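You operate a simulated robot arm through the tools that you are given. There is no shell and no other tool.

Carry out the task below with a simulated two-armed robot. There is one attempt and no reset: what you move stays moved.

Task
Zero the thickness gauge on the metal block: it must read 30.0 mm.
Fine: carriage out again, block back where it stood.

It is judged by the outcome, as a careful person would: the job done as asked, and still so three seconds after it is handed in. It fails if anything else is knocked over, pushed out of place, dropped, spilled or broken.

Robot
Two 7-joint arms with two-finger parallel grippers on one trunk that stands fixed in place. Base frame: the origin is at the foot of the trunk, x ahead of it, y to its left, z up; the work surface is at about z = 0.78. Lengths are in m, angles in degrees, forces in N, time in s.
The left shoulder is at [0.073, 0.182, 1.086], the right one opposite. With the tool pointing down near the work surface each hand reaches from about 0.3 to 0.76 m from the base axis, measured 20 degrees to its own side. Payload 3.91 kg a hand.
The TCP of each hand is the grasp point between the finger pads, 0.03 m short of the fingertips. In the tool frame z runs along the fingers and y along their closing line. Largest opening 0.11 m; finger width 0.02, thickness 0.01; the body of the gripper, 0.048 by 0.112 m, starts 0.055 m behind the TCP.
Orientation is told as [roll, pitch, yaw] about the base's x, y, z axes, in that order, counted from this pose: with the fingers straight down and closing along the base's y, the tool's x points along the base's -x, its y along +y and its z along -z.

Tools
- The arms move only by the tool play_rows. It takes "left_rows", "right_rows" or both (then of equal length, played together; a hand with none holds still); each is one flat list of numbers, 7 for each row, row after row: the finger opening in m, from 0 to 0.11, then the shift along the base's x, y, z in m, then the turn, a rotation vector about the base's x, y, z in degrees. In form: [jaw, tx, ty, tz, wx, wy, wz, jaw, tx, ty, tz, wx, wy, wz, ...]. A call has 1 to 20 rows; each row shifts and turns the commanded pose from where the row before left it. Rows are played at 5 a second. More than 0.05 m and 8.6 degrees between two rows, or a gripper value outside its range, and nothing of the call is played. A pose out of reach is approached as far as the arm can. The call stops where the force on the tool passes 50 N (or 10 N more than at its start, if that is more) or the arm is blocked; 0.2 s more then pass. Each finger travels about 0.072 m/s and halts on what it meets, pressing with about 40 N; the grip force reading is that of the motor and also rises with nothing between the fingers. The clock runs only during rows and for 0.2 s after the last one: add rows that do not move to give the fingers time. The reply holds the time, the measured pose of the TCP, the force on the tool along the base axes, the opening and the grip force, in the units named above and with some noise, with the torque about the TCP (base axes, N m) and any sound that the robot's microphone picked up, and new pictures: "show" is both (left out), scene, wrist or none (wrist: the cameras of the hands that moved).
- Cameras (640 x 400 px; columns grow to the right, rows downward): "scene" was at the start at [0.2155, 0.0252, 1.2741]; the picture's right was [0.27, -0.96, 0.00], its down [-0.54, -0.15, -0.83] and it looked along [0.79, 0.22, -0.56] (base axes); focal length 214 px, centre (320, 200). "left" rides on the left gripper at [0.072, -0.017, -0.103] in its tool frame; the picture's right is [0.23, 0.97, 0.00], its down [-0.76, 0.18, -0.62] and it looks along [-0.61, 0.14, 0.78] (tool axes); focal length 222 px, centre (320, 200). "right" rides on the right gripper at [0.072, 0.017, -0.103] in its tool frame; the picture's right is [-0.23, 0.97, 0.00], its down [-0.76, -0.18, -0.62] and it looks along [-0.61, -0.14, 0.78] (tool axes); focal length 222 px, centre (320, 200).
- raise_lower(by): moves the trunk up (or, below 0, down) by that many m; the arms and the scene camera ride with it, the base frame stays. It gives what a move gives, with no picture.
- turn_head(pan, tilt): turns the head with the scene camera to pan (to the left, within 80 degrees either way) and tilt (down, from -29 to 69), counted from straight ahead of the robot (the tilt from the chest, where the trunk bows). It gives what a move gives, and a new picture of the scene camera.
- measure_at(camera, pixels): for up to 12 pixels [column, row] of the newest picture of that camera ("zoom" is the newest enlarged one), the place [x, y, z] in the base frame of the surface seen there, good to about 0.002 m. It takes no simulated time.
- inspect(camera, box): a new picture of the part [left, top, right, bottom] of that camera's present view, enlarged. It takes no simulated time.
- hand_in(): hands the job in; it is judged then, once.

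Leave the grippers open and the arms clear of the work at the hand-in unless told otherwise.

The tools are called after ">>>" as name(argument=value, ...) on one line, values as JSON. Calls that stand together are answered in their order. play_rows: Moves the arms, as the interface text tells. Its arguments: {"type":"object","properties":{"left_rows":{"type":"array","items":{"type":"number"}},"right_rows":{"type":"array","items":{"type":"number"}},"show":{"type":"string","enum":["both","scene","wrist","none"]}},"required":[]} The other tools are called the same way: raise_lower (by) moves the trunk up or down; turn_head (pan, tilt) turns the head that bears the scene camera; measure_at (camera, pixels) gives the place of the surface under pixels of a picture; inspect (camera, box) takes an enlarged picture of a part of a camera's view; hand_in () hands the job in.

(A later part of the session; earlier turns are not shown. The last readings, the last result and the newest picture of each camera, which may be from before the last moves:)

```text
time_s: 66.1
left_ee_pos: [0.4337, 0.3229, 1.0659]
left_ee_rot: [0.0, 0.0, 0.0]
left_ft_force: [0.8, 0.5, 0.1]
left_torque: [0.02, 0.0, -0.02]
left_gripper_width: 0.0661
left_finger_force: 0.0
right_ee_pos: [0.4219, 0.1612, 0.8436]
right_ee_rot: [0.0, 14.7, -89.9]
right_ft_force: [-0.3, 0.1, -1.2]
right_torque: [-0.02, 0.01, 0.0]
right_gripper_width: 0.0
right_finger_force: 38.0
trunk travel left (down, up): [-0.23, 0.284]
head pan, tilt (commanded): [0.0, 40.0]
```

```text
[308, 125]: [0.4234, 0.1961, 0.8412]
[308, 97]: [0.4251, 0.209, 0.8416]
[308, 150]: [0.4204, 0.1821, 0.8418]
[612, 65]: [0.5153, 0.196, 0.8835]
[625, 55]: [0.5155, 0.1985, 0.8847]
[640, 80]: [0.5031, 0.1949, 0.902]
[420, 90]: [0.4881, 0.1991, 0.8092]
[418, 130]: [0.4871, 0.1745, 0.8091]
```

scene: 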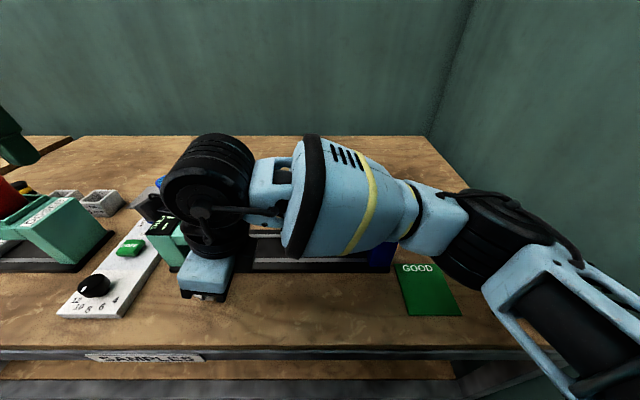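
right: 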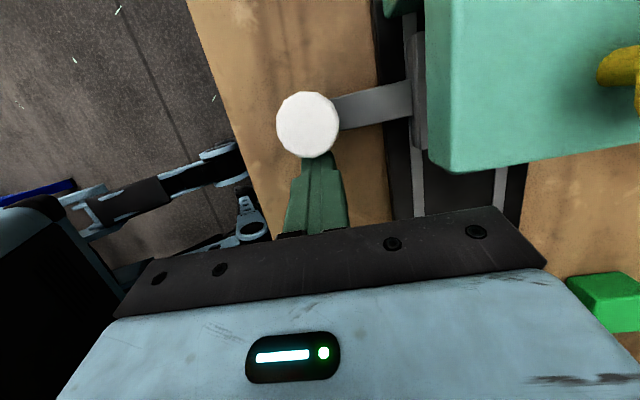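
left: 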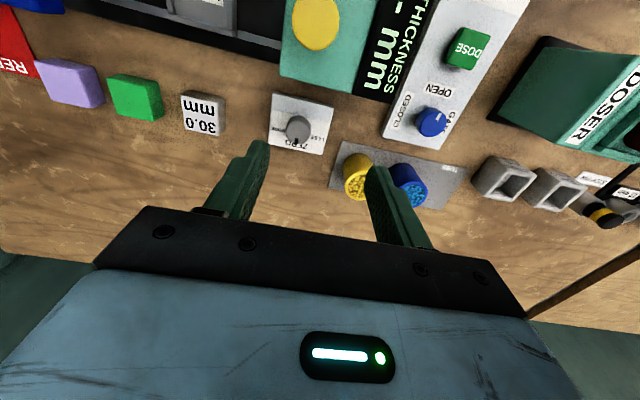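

The carriage has moved 0.12 m; knob now at y 0.1955, matching the button's place. I withdraw the right hand: back −y, up, and away to the right, while the left hand comes above the yellow button with closed fingers.

>>> play_rows(right_rows=[0, 0, -0.02, 0, 0, 0, 0, 0, 0, -0.03, 0.02, 0, 0, 0, 0, 0, -0.03, 0.04, 0, 0, 0, 0, 0, -0.03, 0.04, 0, 0, 0, 0, 0, -0.04, 0.02, 0, 0, 0, 0, 0, -0.04, 0.02, 0, 0, 0, 0, 0, -0.04, 0, 0, 0, 0, 0, 0, -0.04, 0, 0, 0, 0, 0, 0, -0.02, 0, 0, 0, 0, 0, 0, 0, 0, 0, 0, 0], show="scene")

```text
time_s: 68.3
left_ee_pos: [0.4351, 0.3224, 1.0652]
left_ee_rot: [0.1, 0.0, 0.0]
left_ft_force: [0.5, -0.2, 0.6]
left_torque: [0.0, -0.01, 0.0]
left_gripper_width: 0.0659
left_finger_force: 0.1
right_ee_pos: [0.4206, -0.1291, 0.9822]
right_ee_rot: [0.0, 14.7, -89.9]
right_ft_force: [0.3, 0.0, -0.4]
right_torque: [0.0, -0.03, 0.0]
right_gripper_width: 0.0003
right_finger_force: 37.6
trunk travel left (down, up): [-0.23, 0.284]
head pan, tilt (commanded): [0.0, 40.0]
```

scene: 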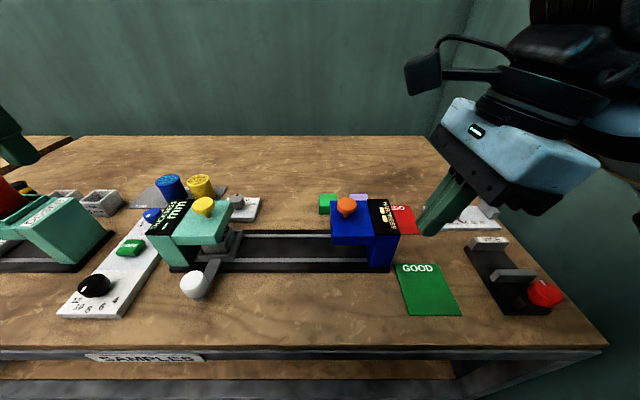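

The right hand is out of the way; the carriage with the block is under the gauge head. Now the left hand goes above the yellow button (0.518, 0.1945), closing its fingers.

>>> play_rows(left_rows=[0.04, 0.0166, -0.0256, -0.012, 0, 0, 0, 0.02, 0.0166, -0.0256, -0.012, 0, 0, 0, 0.0, 0.0166, -0.0256, -0.012, 0, 0, 0, 0.0, 0.0166, -0.0256, -0.012, 0, 0, 0, 0, 0.0166, -0.0256, -0.012, 0, 0, 0, 0, 0, 0, 0, 0, 0, 0], show="both")

```text
time_s: 69.7
left_ee_pos: [0.5174, 0.192, 1.0048]
left_ee_rot: [0.0, 0.0, 0.0]
left_ft_force: [-0.3, -0.2, 0.0]
left_torque: [-0.03, -0.02, -0.03]
left_gripper_width: 0.0
left_finger_force: 38.1
right_ee_pos: [0.4212, -0.1282, 0.9819]
right_ee_rot: [0.1, 14.7, -89.9]
right_ft_force: [-0.8, -0.1, 0.6]
right_torque: [0.02, 0.0, 0.01]
right_gripper_width: 0.0
right_finger_force: 38.0
trunk travel left (down, up): [-0.23, 0.284]
head pan, tilt (commanded): [0.0, 40.0]
```

scene: 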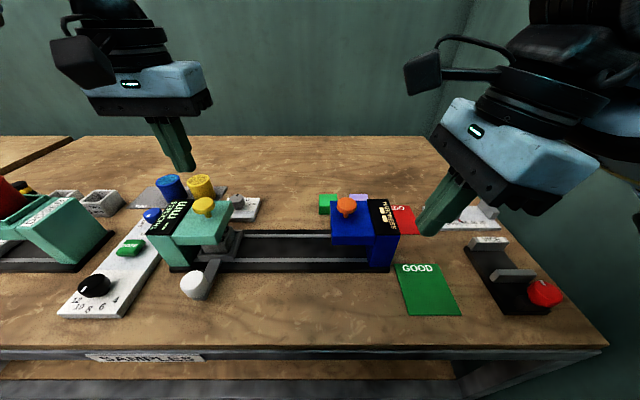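
left: 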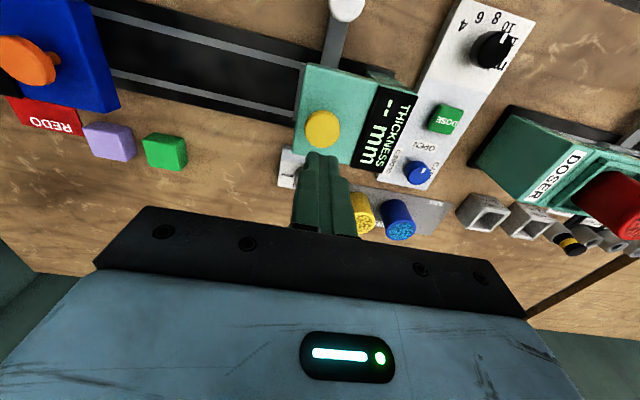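

Above the button. I measure the button's centre to be exact before pressing.

>>> measure_at(camera="left", pixels=[[322, 128], [308, 130], [337, 125], [322, 113], [322, 143], [325, 158]])

```text
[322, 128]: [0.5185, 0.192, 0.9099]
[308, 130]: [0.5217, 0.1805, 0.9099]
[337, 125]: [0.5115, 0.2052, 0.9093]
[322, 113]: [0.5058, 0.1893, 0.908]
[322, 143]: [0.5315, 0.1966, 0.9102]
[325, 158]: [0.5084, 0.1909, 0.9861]
```

Button centre (0.518, 0.193, 0.910). I descend to just above it and press in 2 mm steps, listening for a click.

>>> play_rows(left_rows=[0, 0.0006, 0.001, -0.03, 0, 0, 0, 0, 0, 0, -0.03, 0, 0, 0, 0, 0, 0, -0.003, 0, 0, 0, 0, 0, 0, -0.002, 0, 0, 0, 0, 0, 0, -0.002, 0, 0, 0, 0, 0, 0, 0, 0, 0, 0], show="scene")

```text
time_s: 71.1
left_ee_pos: [0.5164, 0.1946, 0.9384]
left_ee_rot: [0.0, -0.1, 0.0]
left_ft_force: [-0.3, -0.5, 1.1]
left_torque: [0.01, 0.06, -0.01]
left_gripper_width: 0.0
left_finger_force: 37.6
right_ee_pos: [0.4209, -0.129, 0.9817]
right_ee_rot: [0.0, 14.7, -89.9]
right_ft_force: [-0.5, 0.1, -0.7]
right_torque: [0.0, 0.0, 0.0]
right_gripper_width: 0.0001
right_finger_force: 37.7
trunk travel left (down, up): [-0.23, 0.284]
head pan, tilt (commanded): [0.0, 40.0]
```

scene: 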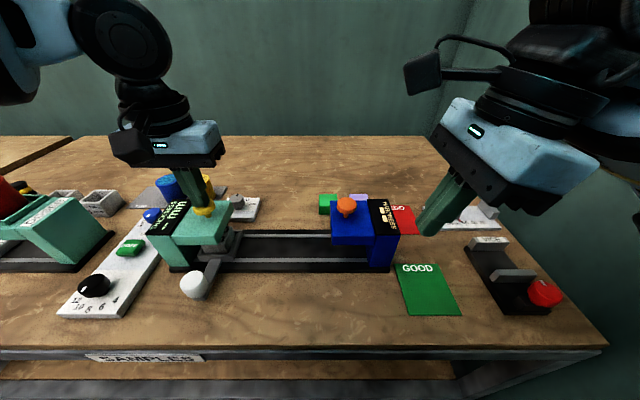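

Just touching (1 N). I press further in 2 mm steps.

>>> play_rows(left_rows=[0, 0, 0, -0.002, 0, 0, 0, 0, 0, 0, -0.002, 0, 0, 0, 0, 0, 0, -0.002, 0, 0, 0, 0, 0, 0, 0, 0, 0, 0], show="none")

>>> inspect(camera="scene", box=[130, 180, 270, 280])

```text
time_s: 72.1
left_ee_pos: [0.5179, 0.1947, 0.9343]
left_ee_rot: [0.1, 0.2, -0.1]
left_ft_force: [1.1, -0.7, 1.6]
left_torque: [-0.03, -0.03, -0.02]
left_gripper_width: 0.0002
left_finger_force: 38.0
right_ee_pos: [0.4219, -0.1291, 0.9812]
right_ee_rot: [0.0, 14.7, -89.9]
right_ft_force: [1.0, 0.9, -0.4]
right_torque: [0.01, -0.05, 0.03]
right_gripper_width: 0.0
right_finger_force: 37.7
trunk travel left (down, up): [-0.23, 0.284]
head pan, tilt (commanded): [0.0, 40.0]
```

```text
4.00 times, centred on (200, 230) of scene
```

zoom: 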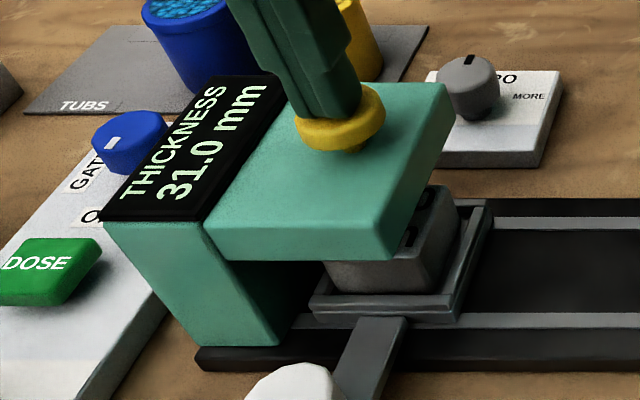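

The display reads 31.0 mm, so it is 1.0 too high. I lift off the button and check that the reading holds.

>>> play_rows(left_rows=[0, 0, 0, 0.02, 0, 0, 0, 0, 0, 0, 0.03, 0, 0, 0, 0, 0, 0, 0.03, 0, 0, 0, 0, 0, 0, 0, 0, 0, 0], show="both")

>>> inspect(camera="scene", box=[130, 180, 270, 280])

>>> inspect(camera="left", box=[240, 80, 440, 240])

```text
time_s: 73.1
left_ee_pos: [0.5171, 0.1947, 1.0108]
left_ee_rot: [0.1, 0.0, 0.0]
left_ft_force: [0.1, 0.2, -0.3]
left_torque: [0.0, -0.01, -0.01]
left_gripper_width: 0.0001
left_finger_force: 37.9
right_ee_pos: [0.4215, -0.1277, 0.9826]
right_ee_rot: [-0.2, 14.8, -90.0]
right_ft_force: [0.8, 0.4, 0.0]
right_torque: [0.03, -0.01, 0.01]
right_gripper_width: 0.0001
right_finger_force: 37.3
trunk travel left (down, up): [-0.23, 0.284]
head pan, tilt (commanded): [0.0, 40.0]
```

scene: 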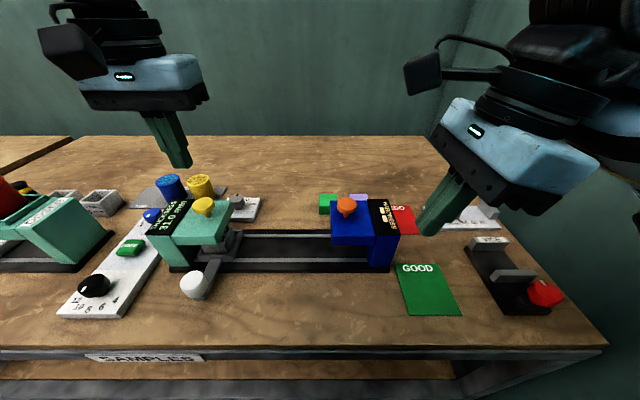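
left: 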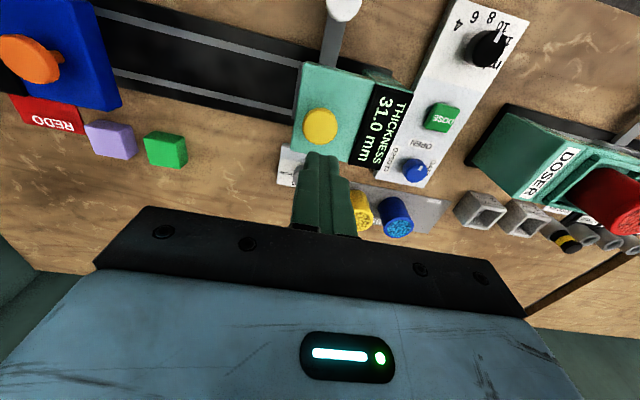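

```text
4.00 times, centred on (200, 230) of scene
```

zoom: 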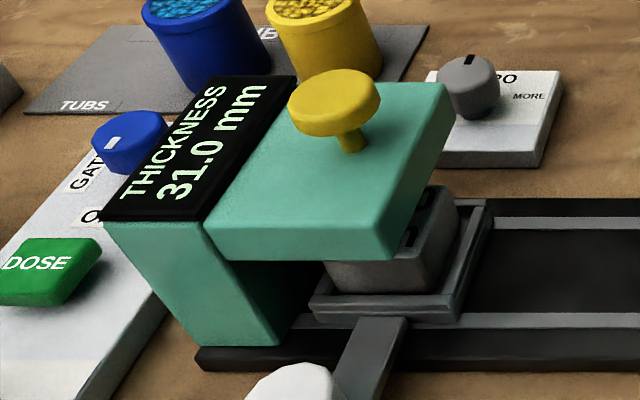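

```text
2.50 times, centred on (340, 160) of left
```

zoom: 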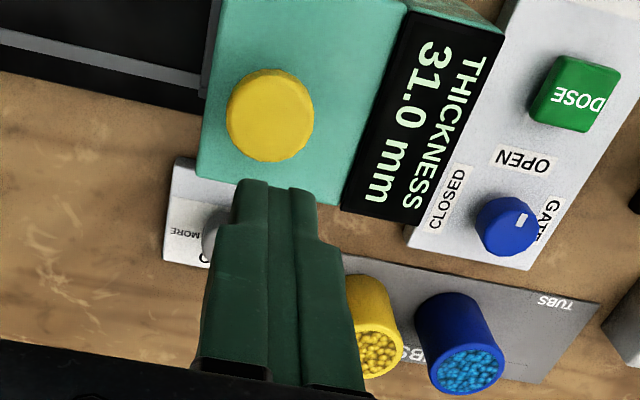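

The reading holds at 31.0. Now for the ZERO knob: it must go toward LESS. I zoom on it and measure its centre.

>>> inspect(camera="scene", box=[215, 185, 275, 230])

>>> measure_at(camera="zoom", pixels=[[235, 130], [200, 130], [280, 130], [240, 105], [240, 160], [235, 210], [262, 115], [380, 180], [380, 290], [420, 130], [150, 250], [120, 130]])

```text
8.89 times, centred on (245, 208) of scene
```

zoom: 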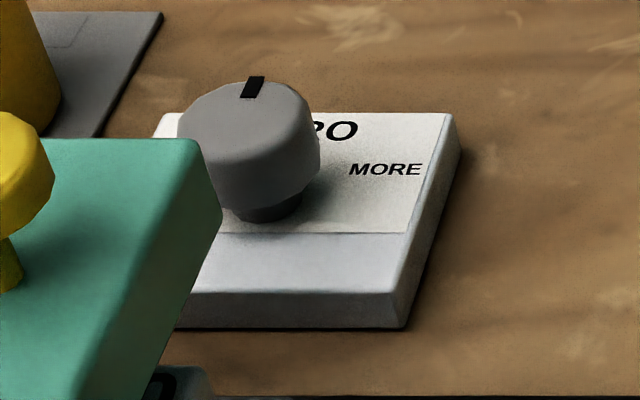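

```text
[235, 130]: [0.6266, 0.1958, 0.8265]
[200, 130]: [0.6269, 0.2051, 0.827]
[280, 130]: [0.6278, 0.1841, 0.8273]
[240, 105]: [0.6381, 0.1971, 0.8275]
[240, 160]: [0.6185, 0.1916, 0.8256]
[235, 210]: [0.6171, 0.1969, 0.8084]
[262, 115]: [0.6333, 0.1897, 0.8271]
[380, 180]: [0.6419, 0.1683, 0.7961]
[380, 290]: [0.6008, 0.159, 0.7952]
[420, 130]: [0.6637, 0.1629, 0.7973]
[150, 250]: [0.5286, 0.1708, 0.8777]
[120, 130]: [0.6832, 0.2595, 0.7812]
```

Knob centre is near (0.631, 0.195), top z 0.827, radius about 0.015. I turn the left hand to yaw 75° (fingers closing nearly along x) as it moves forward at a safe height, with a 12° lean so that the wrist stays in reach.

>>> play_rows(left_rows=[0.0, 0.01, 0.005, -0.005, 0, 0, 8, 0.02, 0.01, 0.005, -0.005, 0, 0, 8, 0.04, 0.01, 0.005, -0.005, 0, 0, 8, 0.05, 0.01, 0.005, -0.008, 0, 0, 8, 0.05, 0.01, 0.005, -0.008, 0, 0, 8, 0.05, 0.01, 0.005, -0.008, 0, 0, 8, 0.05, 0.01, 0.005, -0.008, 0, 0, 8, 0.05, 0.01, 0.005, -0.008, 0, 0, 8, 0.05, 0.01, 0.005, -0.008, 0, 0, 8, 0.05, 0.01, 0.0, -0.008, 0, 0, 3, 0.05, 0.007, 0, -0.008, -5.8, 1.55, 0, 0.05, 0.007, 0, -0.008, -5.8, 1.55, 0, 0.05, 0, 0, 0, 0, 0, 0], show="both")

```text
time_s: 75.9
left_ee_pos: [0.6321, 0.2403, 0.9267]
left_ee_rot: [-0.1, 12.0, 74.9]
left_ft_force: [-0.4, 0.7, -0.6]
left_torque: [0.01, 0.04, 0.0]
left_gripper_width: 0.0501
left_finger_force: 0.0
right_ee_pos: [0.4212, -0.1282, 0.9821]
right_ee_rot: [0.0, 14.7, -89.8]
right_ft_force: [0.3, 0.1, 0.1]
right_torque: [0.01, 0.0, -0.01]
right_gripper_width: 0.0
right_finger_force: 37.7
trunk travel left (down, up): [-0.23, 0.284]
head pan, tilt (commanded): [0.0, 40.0]
```

scene: 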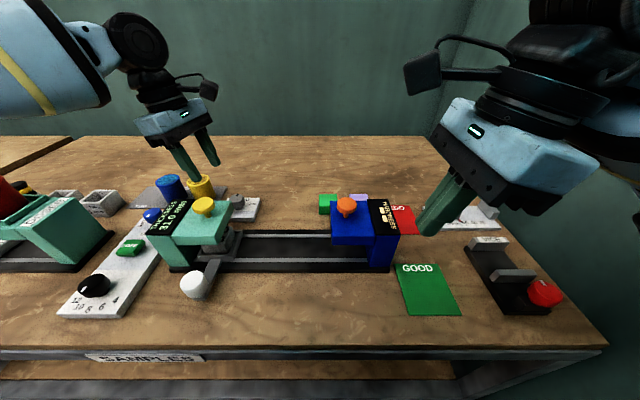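
left: 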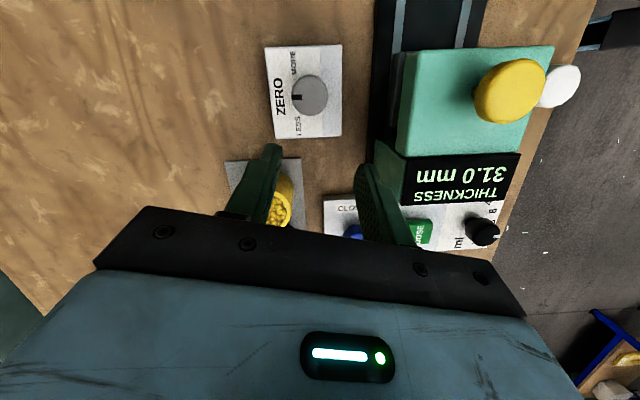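

The left hand is in reach and the wrist picture shows the ZERO panel; the knob at (310,95). I measure it precisely.

>>> inspect(camera="left", box=[255, 35, 355, 145])

>>> measure_at(camera="left", pixels=[[308, 96], [294, 96], [322, 96], [308, 82], [308, 110], [270, 60], [335, 60], [280, 132], [335, 128], [285, 195]])

```text
3.64 times, centred on (305, 90) of left
```

zoom: 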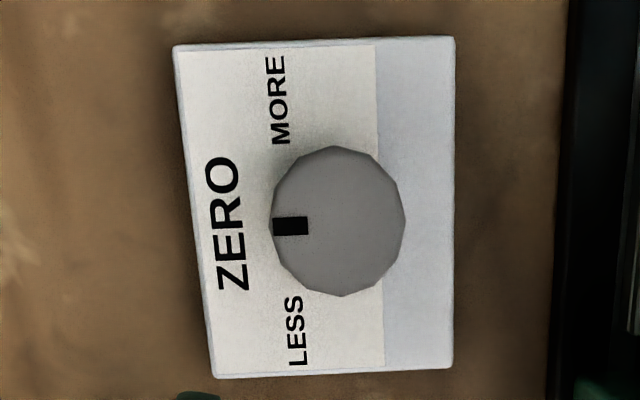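

```text
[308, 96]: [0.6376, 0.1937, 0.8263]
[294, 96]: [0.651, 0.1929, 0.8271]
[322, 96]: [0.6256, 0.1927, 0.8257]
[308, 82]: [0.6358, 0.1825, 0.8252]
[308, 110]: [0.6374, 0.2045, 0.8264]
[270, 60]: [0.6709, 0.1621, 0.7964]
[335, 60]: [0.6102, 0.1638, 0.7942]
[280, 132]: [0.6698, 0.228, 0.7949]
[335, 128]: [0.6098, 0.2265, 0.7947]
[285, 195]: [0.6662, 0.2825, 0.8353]
```

Knob centre (0.6355, 0.1935), radius 0.0165, pointer straight at ZERO. I move over it and descend to just above.

>>> play_rows(left_rows=[0.05, 0.002, -0.02, -0.018, 0, 0, 0, 0.05, 0.0023, -0.0233, -0.019, 0, 0, 0, 0.05, 0, 0, -0.018, 0, 0, 0, 0.05, 0, 0, 0, 0, 0, 0], show="both")

```text
time_s: 76.9
left_ee_pos: [0.6346, 0.2174, 0.8761]
left_ee_rot: [0.0, 12.0, 75.0]
left_ft_force: [0.4, -0.3, -0.1]
left_torque: [0.0, 0.0, 0.02]
left_gripper_width: 0.05
left_finger_force: 0.0
left hand out of reach, approached as far as the arm can: row 2
right_ee_pos: [0.4205, -0.1288, 0.9814]
right_ee_rot: [0.1, 14.6, -89.9]
right_ft_force: [0.4, -0.4, -0.6]
right_torque: [0.02, 0.02, 0.02]
right_gripper_width: 0.0001
right_finger_force: 38.0
trunk travel left (down, up): [-0.23, 0.284]
head pan, tilt (commanded): [0.0, 40.0]
```

scene: 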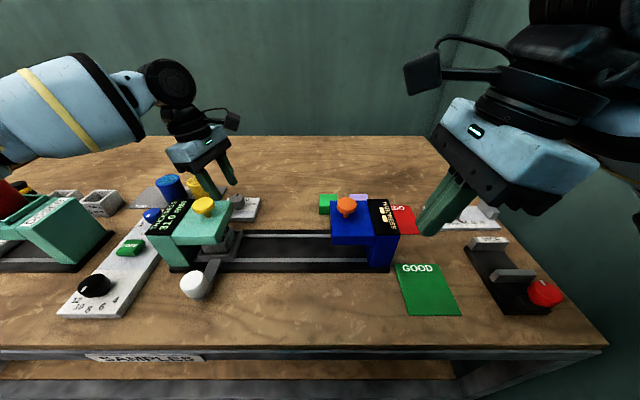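
left: 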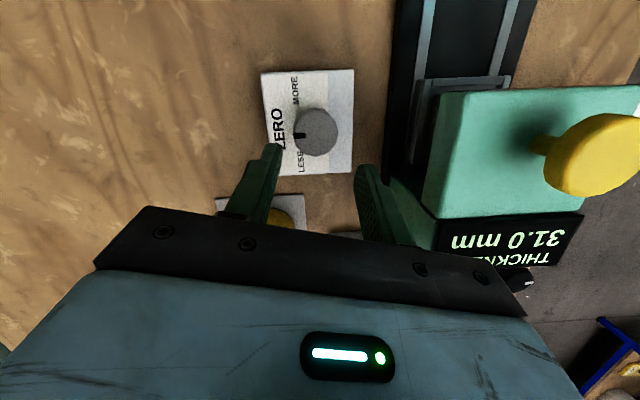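

It stopped at y 0.217 – the lean must be larger. I turn to yaw 90°, increase the lean to 22° (still in the plane of the pads), and move to TCP y 0.200, where the tips surround the knob.

>>> play_rows(left_rows=[0.05, 0, 0.002, 0, 0, 0, 7.5, 0.05, 0, 0, 0, 0, 0, 7.5, 0.05, 0, 0, 0, -5, 0, 0, 0.05, 0, 0, 0, -5, 0, 0, 0.05, 0.0009, -0.01, 0, 0, 0, 0, 0.05, 0, -0.009, 0, 0, 0, 0, 0.05, 0, 0, 0, 0, 0, 0], show="both")

```text
time_s: 78.5
left_ee_pos: [0.636, 0.1989, 0.8738]
left_ee_rot: [0.1, 22.0, 90.0]
left_ft_force: [0.6, -0.2, 0.4]
left_torque: [-0.02, 0.04, 0.02]
left_gripper_width: 0.05
left_finger_force: 0.1
right_ee_pos: [0.421, -0.1282, 0.9823]
right_ee_rot: [0.0, 14.6, -89.9]
right_ft_force: [0.3, 0.0, -0.1]
right_torque: [-0.02, 0.0, 0.02]
right_gripper_width: 0.0
right_finger_force: 38.1
trunk travel left (down, up): [-0.23, 0.284]
head pan, tilt (commanded): [0.0, 40.0]
```

scene: 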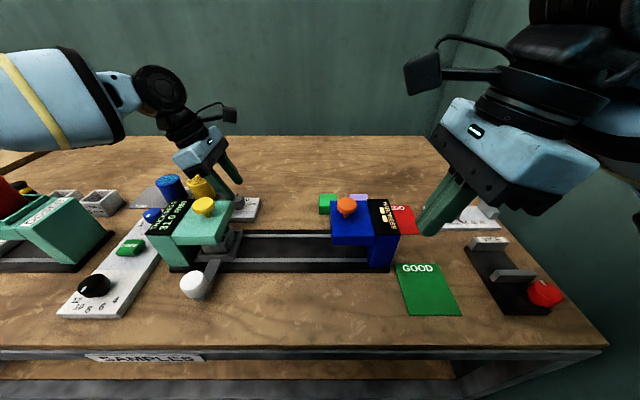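
left: 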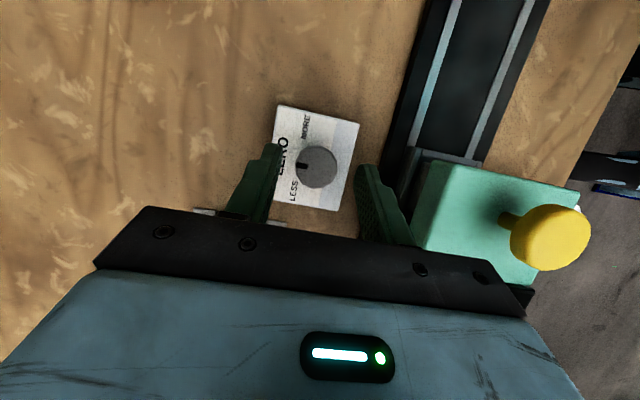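

Now at (0.636, 0.199, 0.874), knob between the fingers. I descend to TCP z 0.832.

>>> play_rows(left_rows=[0.05, 0, 0.0015, -0.016, 0, 0, 0, 0.05, 0, 0, -0.014, 0, 0, 0, 0.05, 0, 0, -0.012, 0, 0, 0, 0.05, 0, 0, 0, 0, 0, 0], show="both")

>>> inspect(camera="left", box=[240, 90, 400, 240])

>>> inspect(camera="scene", box=[180, 160, 280, 240])

```text
time_s: 79.5
left_ee_pos: [0.6351, 0.1995, 0.832]
left_ee_rot: [0.0, 22.0, 89.9]
left_ft_force: [-0.8, -0.2, 0.9]
left_torque: [0.0, -0.03, -0.02]
left_gripper_width: 0.0502
left_finger_force: 0.0
right_ee_pos: [0.4216, -0.1277, 0.982]
right_ee_rot: [0.0, 14.7, -89.9]
right_ft_force: [0.5, -0.5, -0.1]
right_torque: [-0.01, 0.02, -0.01]
right_gripper_width: 0.0
right_finger_force: 37.1
trunk travel left (down, up): [-0.23, 0.284]
head pan, tilt (commanded): [0.0, 40.0]
```

scene: 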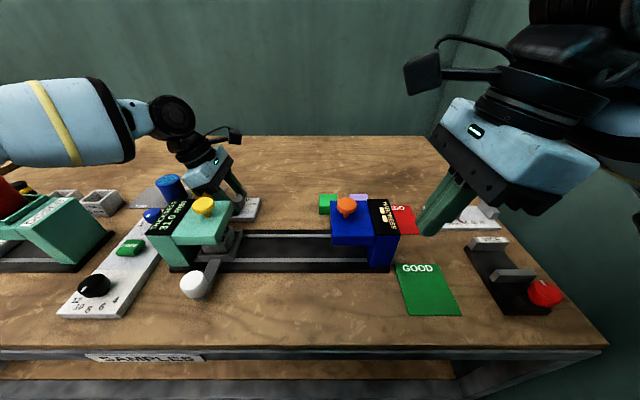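
left: 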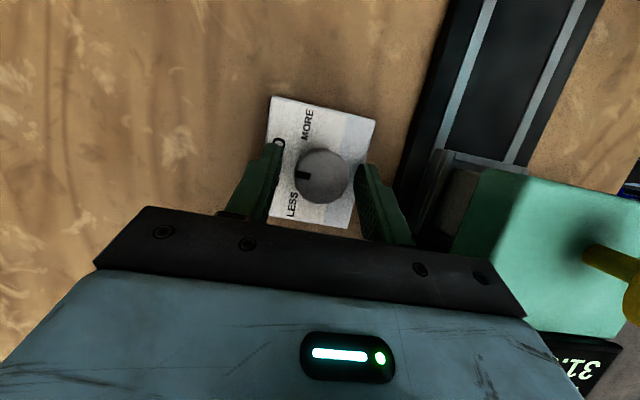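

```text
2.67 times, centred on (320, 165) of left
```

zoom: 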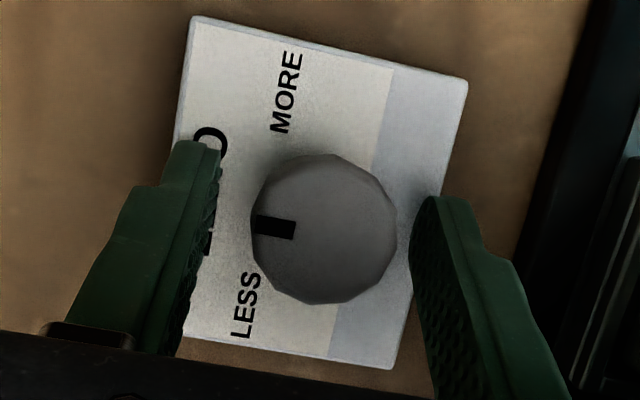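

```text
5.00 times, centred on (230, 200) of scene
```

zoom: 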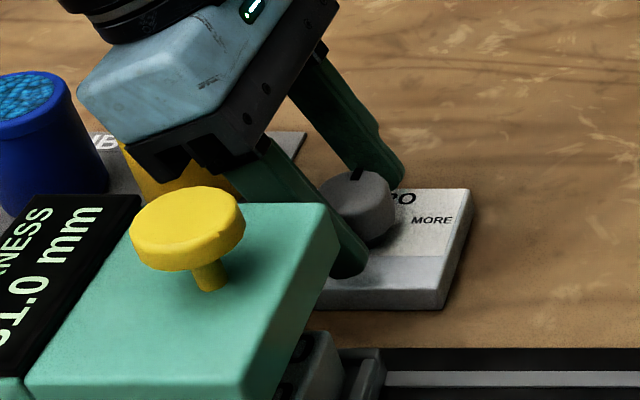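

The knob is between the pads and no force is felt. I close on it.

>>> play_rows(left_rows=[0.04, 0, 0, 0, 0, 0, 0, 0.03, 0, 0, 0, 0, 0, 0, 0.025, 0, 0, 0, 0, 0, 0, 0.025, 0, 0, 0, 0, 0, 0], show="wrist")

```text
time_s: 80.5
left_ee_pos: [0.6357, 0.2005, 0.8315]
left_ee_rot: [0.2, 22.0, 89.9]
left_ft_force: [-5.5, -0.5, -2.3]
left_torque: [0.0, 0.1, -0.06]
left_gripper_width: 0.0337
left_finger_force: 44.7
right_ee_pos: [0.4214, -0.1285, 0.9812]
right_ee_rot: [0.0, 14.6, -89.9]
right_ft_force: [-0.4, 0.3, 0.8]
right_torque: [-0.04, 0.02, -0.01]
right_gripper_width: 0.0
right_finger_force: 37.8
trunk travel left (down, up): [-0.23, 0.284]
head pan, tilt (commanded): [0.0, 40.0]
```

left: 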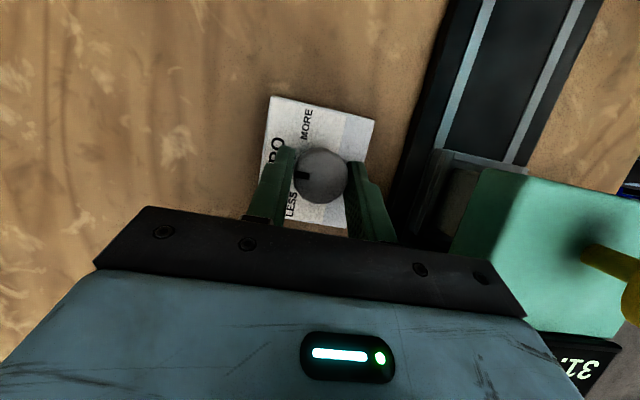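

Gripped (0.0337 wide). I turn 15° counter-clockwise (toward LESS) about the knob's axis and look at the display.

>>> play_rows(left_rows=[0.025, -0.0009, 0, 0, 0, 0, 5, 0.025, -0.0005, 0, 0, 0, 0, 5, 0.025, -0.0004, -0.0002, 0, 0, 0, 5, 0.025, 0, 0, 0, 0, 0, 0], show="wrist")

>>> inspect(camera="scene", box=[140, 160, 270, 250])

>>> inspect(camera="left", box=[240, 90, 400, 240])

```text
time_s: 81.5
left_ee_pos: [0.6338, 0.2006, 0.831]
left_ee_rot: [-0.1, 22.1, 105.0]
left_ft_force: [-0.5, -7.9, -5.9]
left_torque: [-0.14, -0.02, -0.02]
left_gripper_width: 0.0338
left_finger_force: 45.0
right_ee_pos: [0.4213, -0.1301, 0.9813]
right_ee_rot: [-0.1, 14.7, -90.0]
right_ft_force: [0.0, 0.0, -0.3]
right_torque: [0.04, 0.05, 0.02]
right_gripper_width: 0.0
right_finger_force: 38.4
trunk travel left (down, up): [-0.23, 0.284]
head pan, tilt (commanded): [0.0, 40.0]
```

left: 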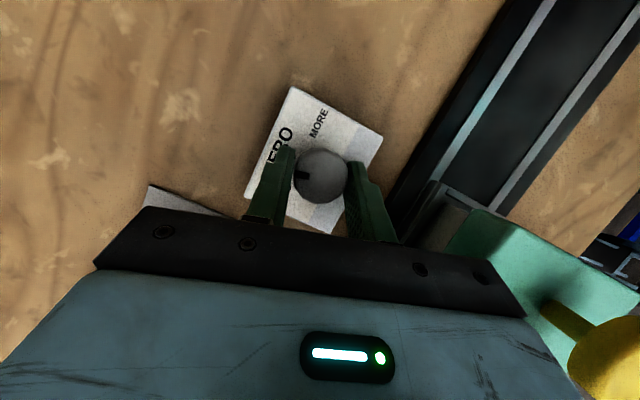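

```text
4.44 times, centred on (205, 205) of scene
```

zoom: 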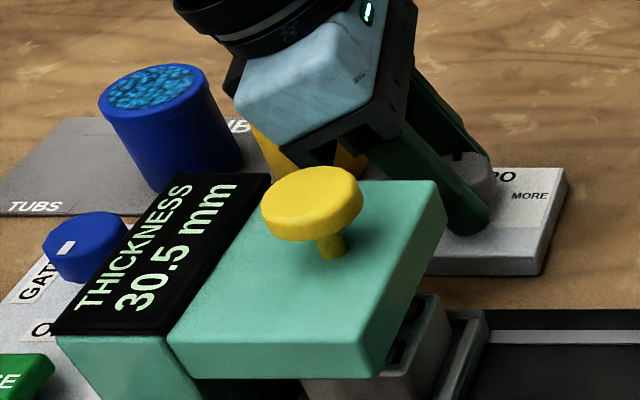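

```text
2.67 times, centred on (320, 165) of left
```

zoom: 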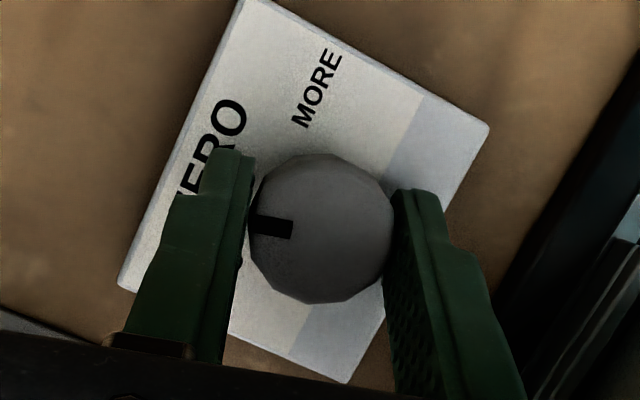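

The display is live: 30.5 mm after 15°. I turn a further 12° and check again.

>>> play_rows(left_rows=[0.025, -0.0007, -0.0002, 0, 0, 0, 6, 0.025, -0.0007, -0.0003, 0, 0, 0, 6, 0.025, 0, 0, 0, 0, 0, 0], show="wrist")

>>> inspect(camera="scene", box=[140, 160, 270, 250])

```text
time_s: 82.3
left_ee_pos: [0.6356, 0.2063, 0.8311]
left_ee_rot: [-0.2, 22.1, 117.3]
left_ft_force: [21.5, 28.0, 10.7]
left_torque: [-1.49, 4.49, -3.81]
left_gripper_width: 0.0435
left_finger_force: 18.6
right_ee_pos: [0.423, -0.1268, 0.9816]
right_ee_rot: [-0.1, 14.6, -89.9]
right_ft_force: [0.2, -0.7, -0.9]
right_torque: [0.0, -0.01, 0.02]
right_gripper_width: 0.0
right_finger_force: 37.7
trunk travel left (down, up): [-0.23, 0.284]
head pan, tilt (commanded): [0.0, 40.0]
```

left: 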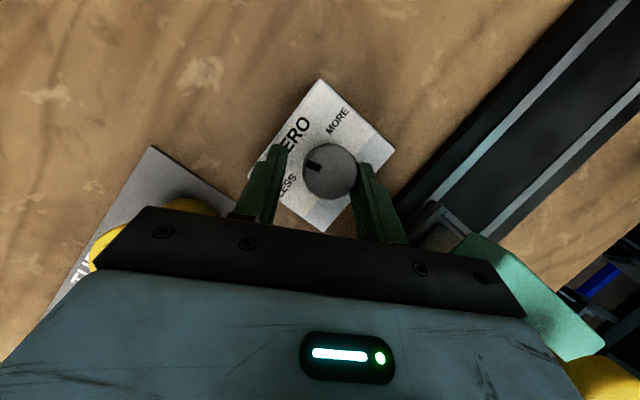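

```text
4.44 times, centred on (205, 205) of scene
```

zoom: 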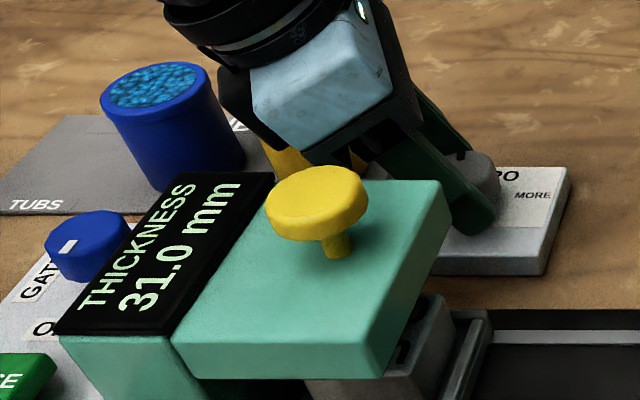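

The force jumped (21, 28, 11 N), the fingers were forced to 0.0435 and the display is back at 31.0: the gripper is in contact with something. I look closely before moving.

>>> inspect(camera="scene", box=[170, 140, 270, 230])

>>> measure_at(camera="zoom", pixels=[[215, 190], [240, 225], [330, 180], [300, 230], [395, 250], [420, 250], [270, 260], [360, 280], [440, 190], [200, 170], [170, 220], [230, 140]])

>>> inspect(camera="left", box=[40, 80, 440, 280])

```text
4.44 times, centred on (220, 185) of scene
```

zoom: 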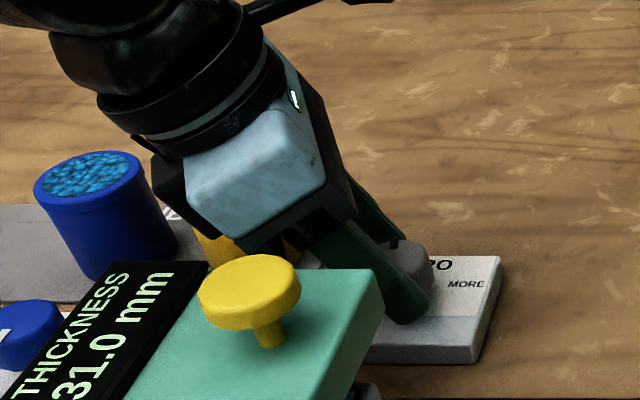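

```text
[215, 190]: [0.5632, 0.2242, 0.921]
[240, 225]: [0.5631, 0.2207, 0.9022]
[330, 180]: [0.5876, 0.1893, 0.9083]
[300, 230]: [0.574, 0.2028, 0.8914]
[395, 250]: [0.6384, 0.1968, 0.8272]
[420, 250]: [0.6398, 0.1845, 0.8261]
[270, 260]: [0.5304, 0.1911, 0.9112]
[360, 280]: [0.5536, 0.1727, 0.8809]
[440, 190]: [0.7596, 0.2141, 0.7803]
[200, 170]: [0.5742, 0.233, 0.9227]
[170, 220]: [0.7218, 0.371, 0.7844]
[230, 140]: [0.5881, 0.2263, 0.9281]
```

```text
1.60 times, centred on (240, 180) of left
```

zoom: 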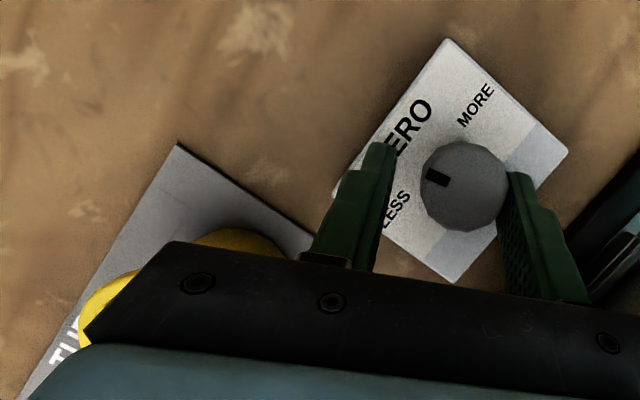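

The tilted gripper body's corner is hard against the gauge head's far edge at this yaw (corner about (0.563, 0.22)). I open the fingers and turn back to yaw 90°, which frees it.

>>> play_rows(left_rows=[0.05, 0, 0, 0, 0, 0, 0, 0.05, 0.0005, 0.0, 0, 0, 0, -6, 0.05, 0.0005, 0, 0, 0, 0, -6, 0.05, 0.0005, 0, 0, 0, 0, -6, 0.05, 0.0005, 0, 0, 0, 0, -6, 0.05, 0, 0, 0, 0, 0, -3.3, 0.05, 0, 0, 0, 0, 0, 0], show="wrist")

>>> inspect(camera="scene", box=[140, 160, 270, 250])

>>> inspect(camera="left", box=[240, 90, 400, 240])

```text
time_s: 83.9
left_ee_pos: [0.6346, 0.1998, 0.8319]
left_ee_rot: [0.0, 22.0, 89.6]
left_ft_force: [-0.1, -0.3, 0.0]
left_torque: [-0.02, 0.0, 0.0]
left_gripper_width: 0.05
left_finger_force: 0.0
right_ee_pos: [0.4218, -0.129, 0.981]
right_ee_rot: [0.0, 14.7, -89.9]
right_ft_force: [0.3, -1.0, 0.2]
right_torque: [0.01, -0.03, 0.01]
right_gripper_width: 0.0
right_finger_force: 37.3
trunk travel left (down, up): [-0.23, 0.284]
head pan, tilt (commanded): [0.0, 40.0]
```

left: 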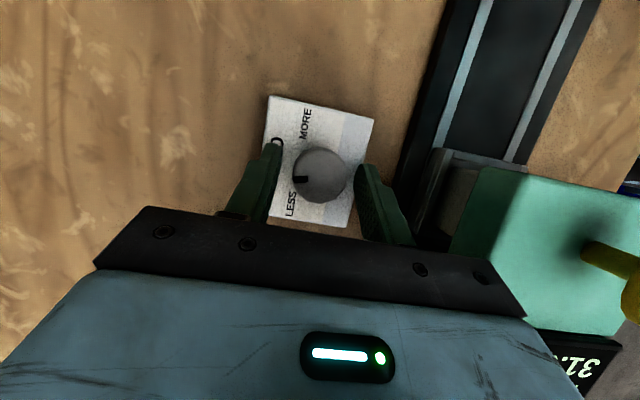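

```text
4.44 times, centred on (205, 205) of scene
```

zoom: 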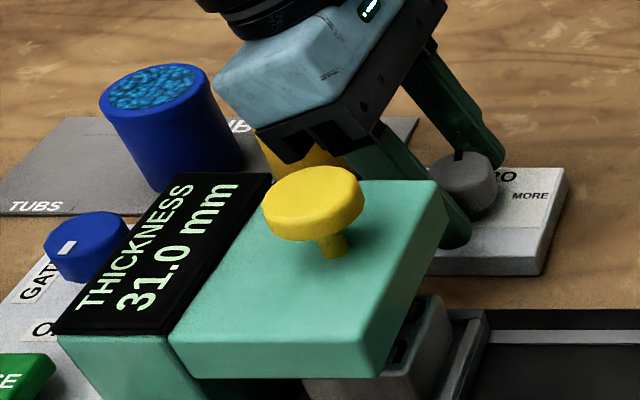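

```text
2.67 times, centred on (320, 165) of left
```

zoom: 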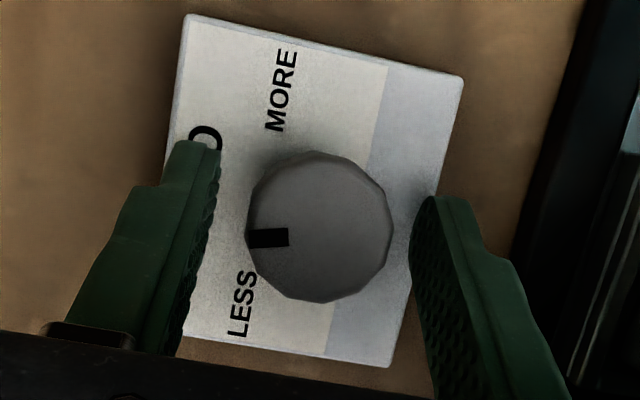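

Forces are zero again. Oddly the pointer now stands about 15° toward LESS, yet the display says 31.0. I wait half a second and look again.

>>> play_rows(left_rows=[0.05, 0, 0, 0, 0, 0, 0, 0.05, 0, 0, 0, 0, 0, 0, 0.05, 0, 0, 0, 0, 0, 0], show="scene")

>>> inspect(camera="scene", box=[140, 160, 270, 250])

>>> inspect(camera="scene", box=[220, 185, 270, 225])

```text
time_s: 84.7
left_ee_pos: [0.6351, 0.2001, 0.831]
left_ee_rot: [-0.1, 22.0, 89.7]
left_ft_force: [0.3, 0.9, 0.1]
left_torque: [0.0, -0.01, -0.01]
left_gripper_width: 0.0499
left_finger_force: 0.1
right_ee_pos: [0.4204, -0.1296, 0.9823]
right_ee_rot: [0.0, 14.7, -90.0]
right_ft_force: [-0.8, 0.6, -0.5]
right_torque: [0.01, 0.02, -0.04]
right_gripper_width: 0.0001
right_finger_force: 37.1
trunk travel left (down, up): [-0.23, 0.284]
head pan, tilt (commanded): [0.0, 40.0]
```

scene: 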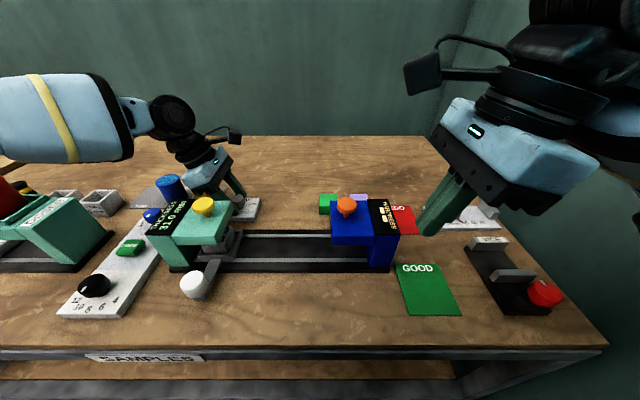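

```text
4.44 times, centred on (205, 205) of scene
```

zoom: 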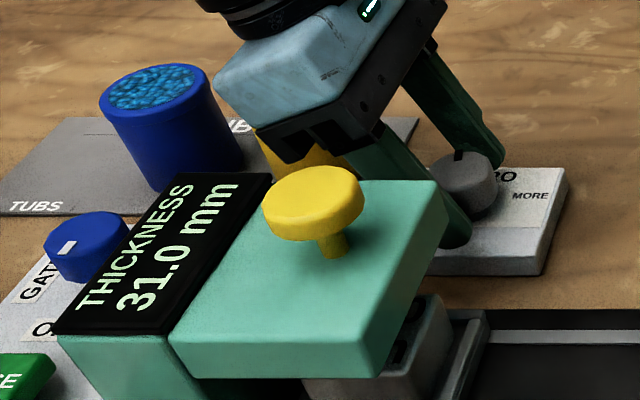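

```text
10.00 times, centred on (245, 205) of scene
```

zoom: 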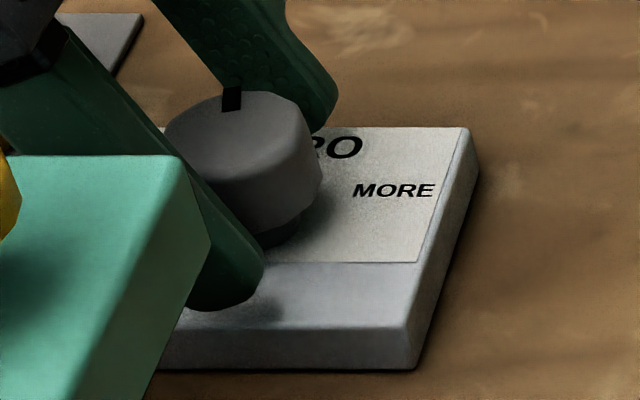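

The display steadily shows 31.0 with the pointer about 15° toward LESS. I'll grip again at yaw 90° and turn in 5° steps (staying below yaw 106° where it is free), reading the display at each step.

>>> play_rows(left_rows=[0.04, 0, 0, 0, 0, 0, 0, 0.03, 0, 0, 0, 0, 0, 0, 0.025, 0, 0, 0, 0, 0, 0, 0.025, 0, 0, 0, 0, 0, 0], show="none")

>>> inspect(camera="scene", box=[140, 160, 270, 250])

>>> inspect(camera="left", box=[240, 90, 400, 240])

```text
time_s: 85.7
left_ee_pos: [0.6345, 0.2009, 0.8319]
left_ee_rot: [-0.1, 22.1, 89.7]
left_ft_force: [4.7, -0.8, 0.6]
left_torque: [0.06, 0.05, 0.02]
left_gripper_width: 0.0328
left_finger_force: 45.5
right_ee_pos: [0.422, -0.1286, 0.9828]
right_ee_rot: [-0.1, 14.7, -90.0]
right_ft_force: [-0.3, 0.8, -0.4]
right_torque: [0.02, 0.01, 0.02]
right_gripper_width: 0.0
right_finger_force: 37.3
trunk travel left (down, up): [-0.23, 0.284]
head pan, tilt (commanded): [0.0, 40.0]
```

```text
4.44 times, centred on (205, 205) of scene
```

zoom: 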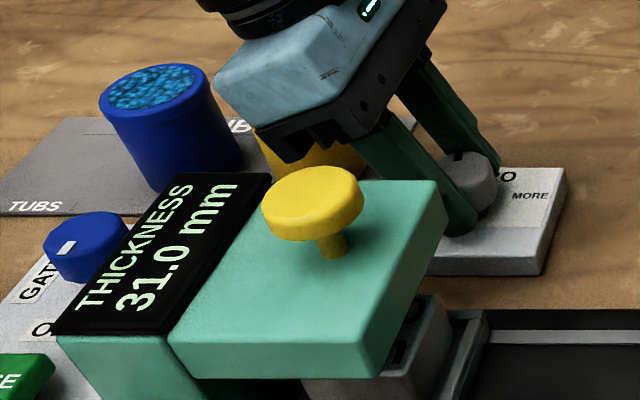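

```text
2.67 times, centred on (320, 165) of left
```

zoom: 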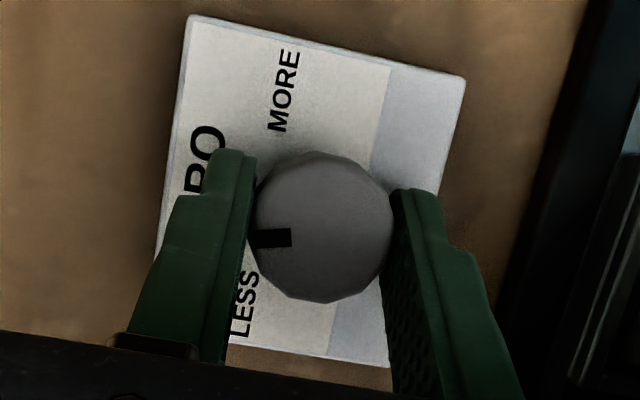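

Gripped again; pointer about 13–15° toward LESS, display 31.0. I turn +5°.

>>> play_rows(left_rows=[0.025, -0.0006, 0, 0, 0, 0, 5, 0.025, 0, 0, 0, 0, 0, 0], show="none")

>>> inspect(camera="scene", box=[140, 160, 270, 250])

>>> inspect(camera="left", box=[240, 90, 400, 240])

```text
time_s: 86.3
left_ee_pos: [0.6346, 0.1997, 0.8316]
left_ee_rot: [-0.1, 22.0, 94.7]
left_ft_force: [7.4, 0.6, 0.8]
left_torque: [0.03, 0.07, 0.08]
left_gripper_width: 0.0327
left_finger_force: 45.4
right_ee_pos: [0.4217, -0.1284, 0.9821]
right_ee_rot: [-0.1, 14.7, -89.9]
right_ft_force: [0.0, -0.4, 0.4]
right_torque: [0.01, 0.04, 0.01]
right_gripper_width: 0.0001
right_finger_force: 38.1
trunk travel left (down, up): [-0.23, 0.284]
head pan, tilt (commanded): [0.0, 40.0]
```

```text
4.44 times, centred on (205, 205) of scene
```

zoom: 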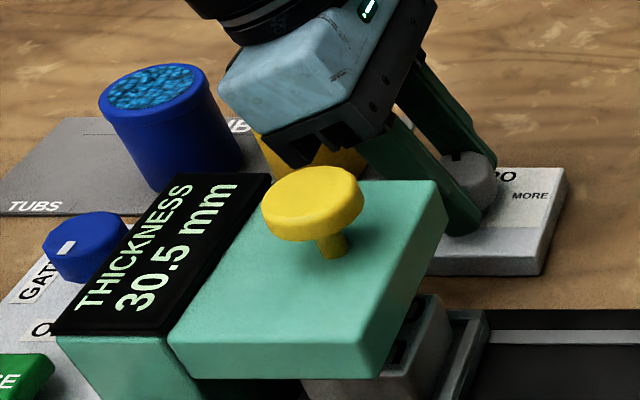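

```text
2.67 times, centred on (320, 165) of left
```

zoom: 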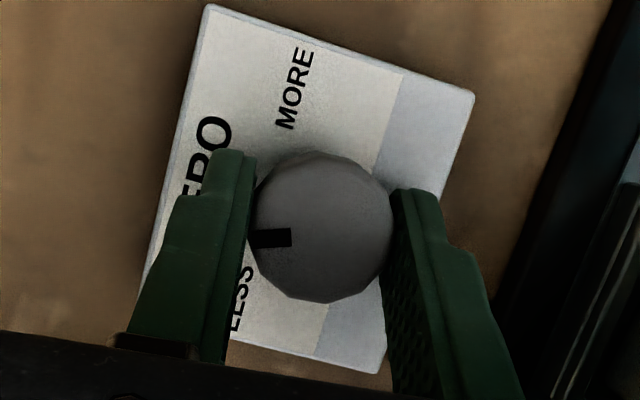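

Now it shows 30.5 at about 19°, so the knob works in steps of 0.5 mm (first change near 17°). The next step to 30.0 should come near 51°. I turn on to yaw 103.7°, then release and turn the hand back to yaw 73° for a new grip.

>>> play_rows(left_rows=[0.025, -0.0006, -0.0001, 0, 0, 0, 4.5, 0.025, -0.0006, -0.0001, 0, 0, 0, 4.5, 0.025, 0, 0, 0, 0, 0, 0, 0.04, 0, 0, 0, 0, 0, 0, 0.05, 0, 0, 0, 0, 0, 0, 0.05, 0.0007, 0, 0, 0, 0, -6, 0.05, 0.0007, 0, 0, 0, 0, -6, 0.05, 0.0007, 0, 0, 0, 0, -6, 0.05, 0.0007, 0, 0, 0, 0, -6, 0.05, 0.0007, 0, 0, 0, 0, -6, 0.05, 0, 0, 0, 0, 0, 0], show="wrist")

>>> inspect(camera="scene", box=[140, 160, 270, 250])

>>> inspect(camera="left", box=[240, 90, 400, 240])

```text
time_s: 88.7
left_ee_pos: [0.6359, 0.2001, 0.833]
left_ee_rot: [-0.1, 22.0, 73.7]
left_ft_force: [-0.4, -0.4, -0.4]
left_torque: [0.03, 0.0, 0.02]
left_gripper_width: 0.05
left_finger_force: 0.1
right_ee_pos: [0.4228, -0.1289, 0.9815]
right_ee_rot: [0.0, 14.7, -89.9]
right_ft_force: [0.4, 1.0, 0.0]
right_torque: [0.0, 0.01, 0.01]
right_gripper_width: 0.0001
right_finger_force: 37.5
trunk travel left (down, up): [-0.23, 0.284]
head pan, tilt (commanded): [0.0, 40.0]
```

left: 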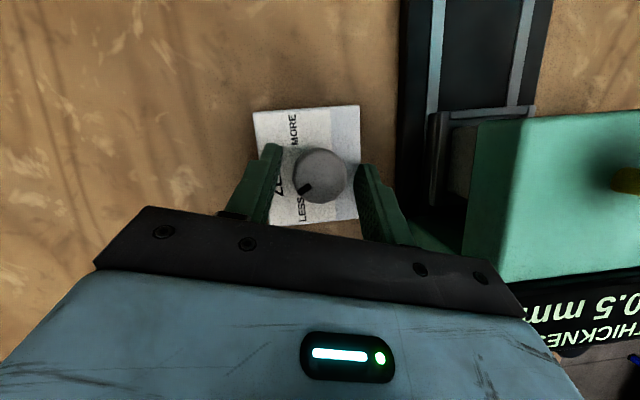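

```text
4.44 times, centred on (205, 205) of scene
```

zoom: 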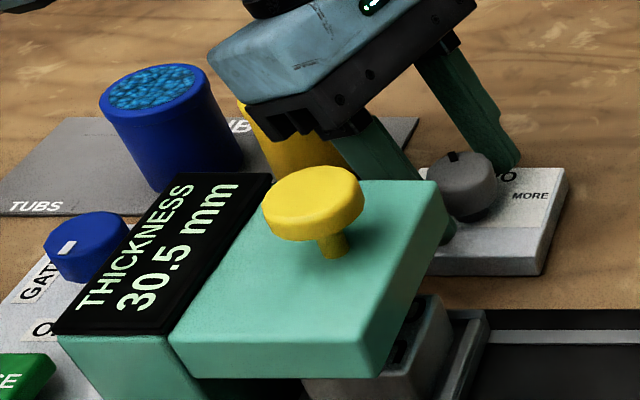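

```text
2.67 times, centred on (320, 165) of left
```

zoom: 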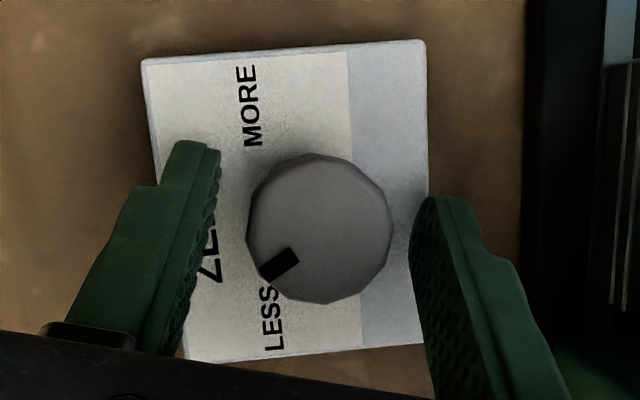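

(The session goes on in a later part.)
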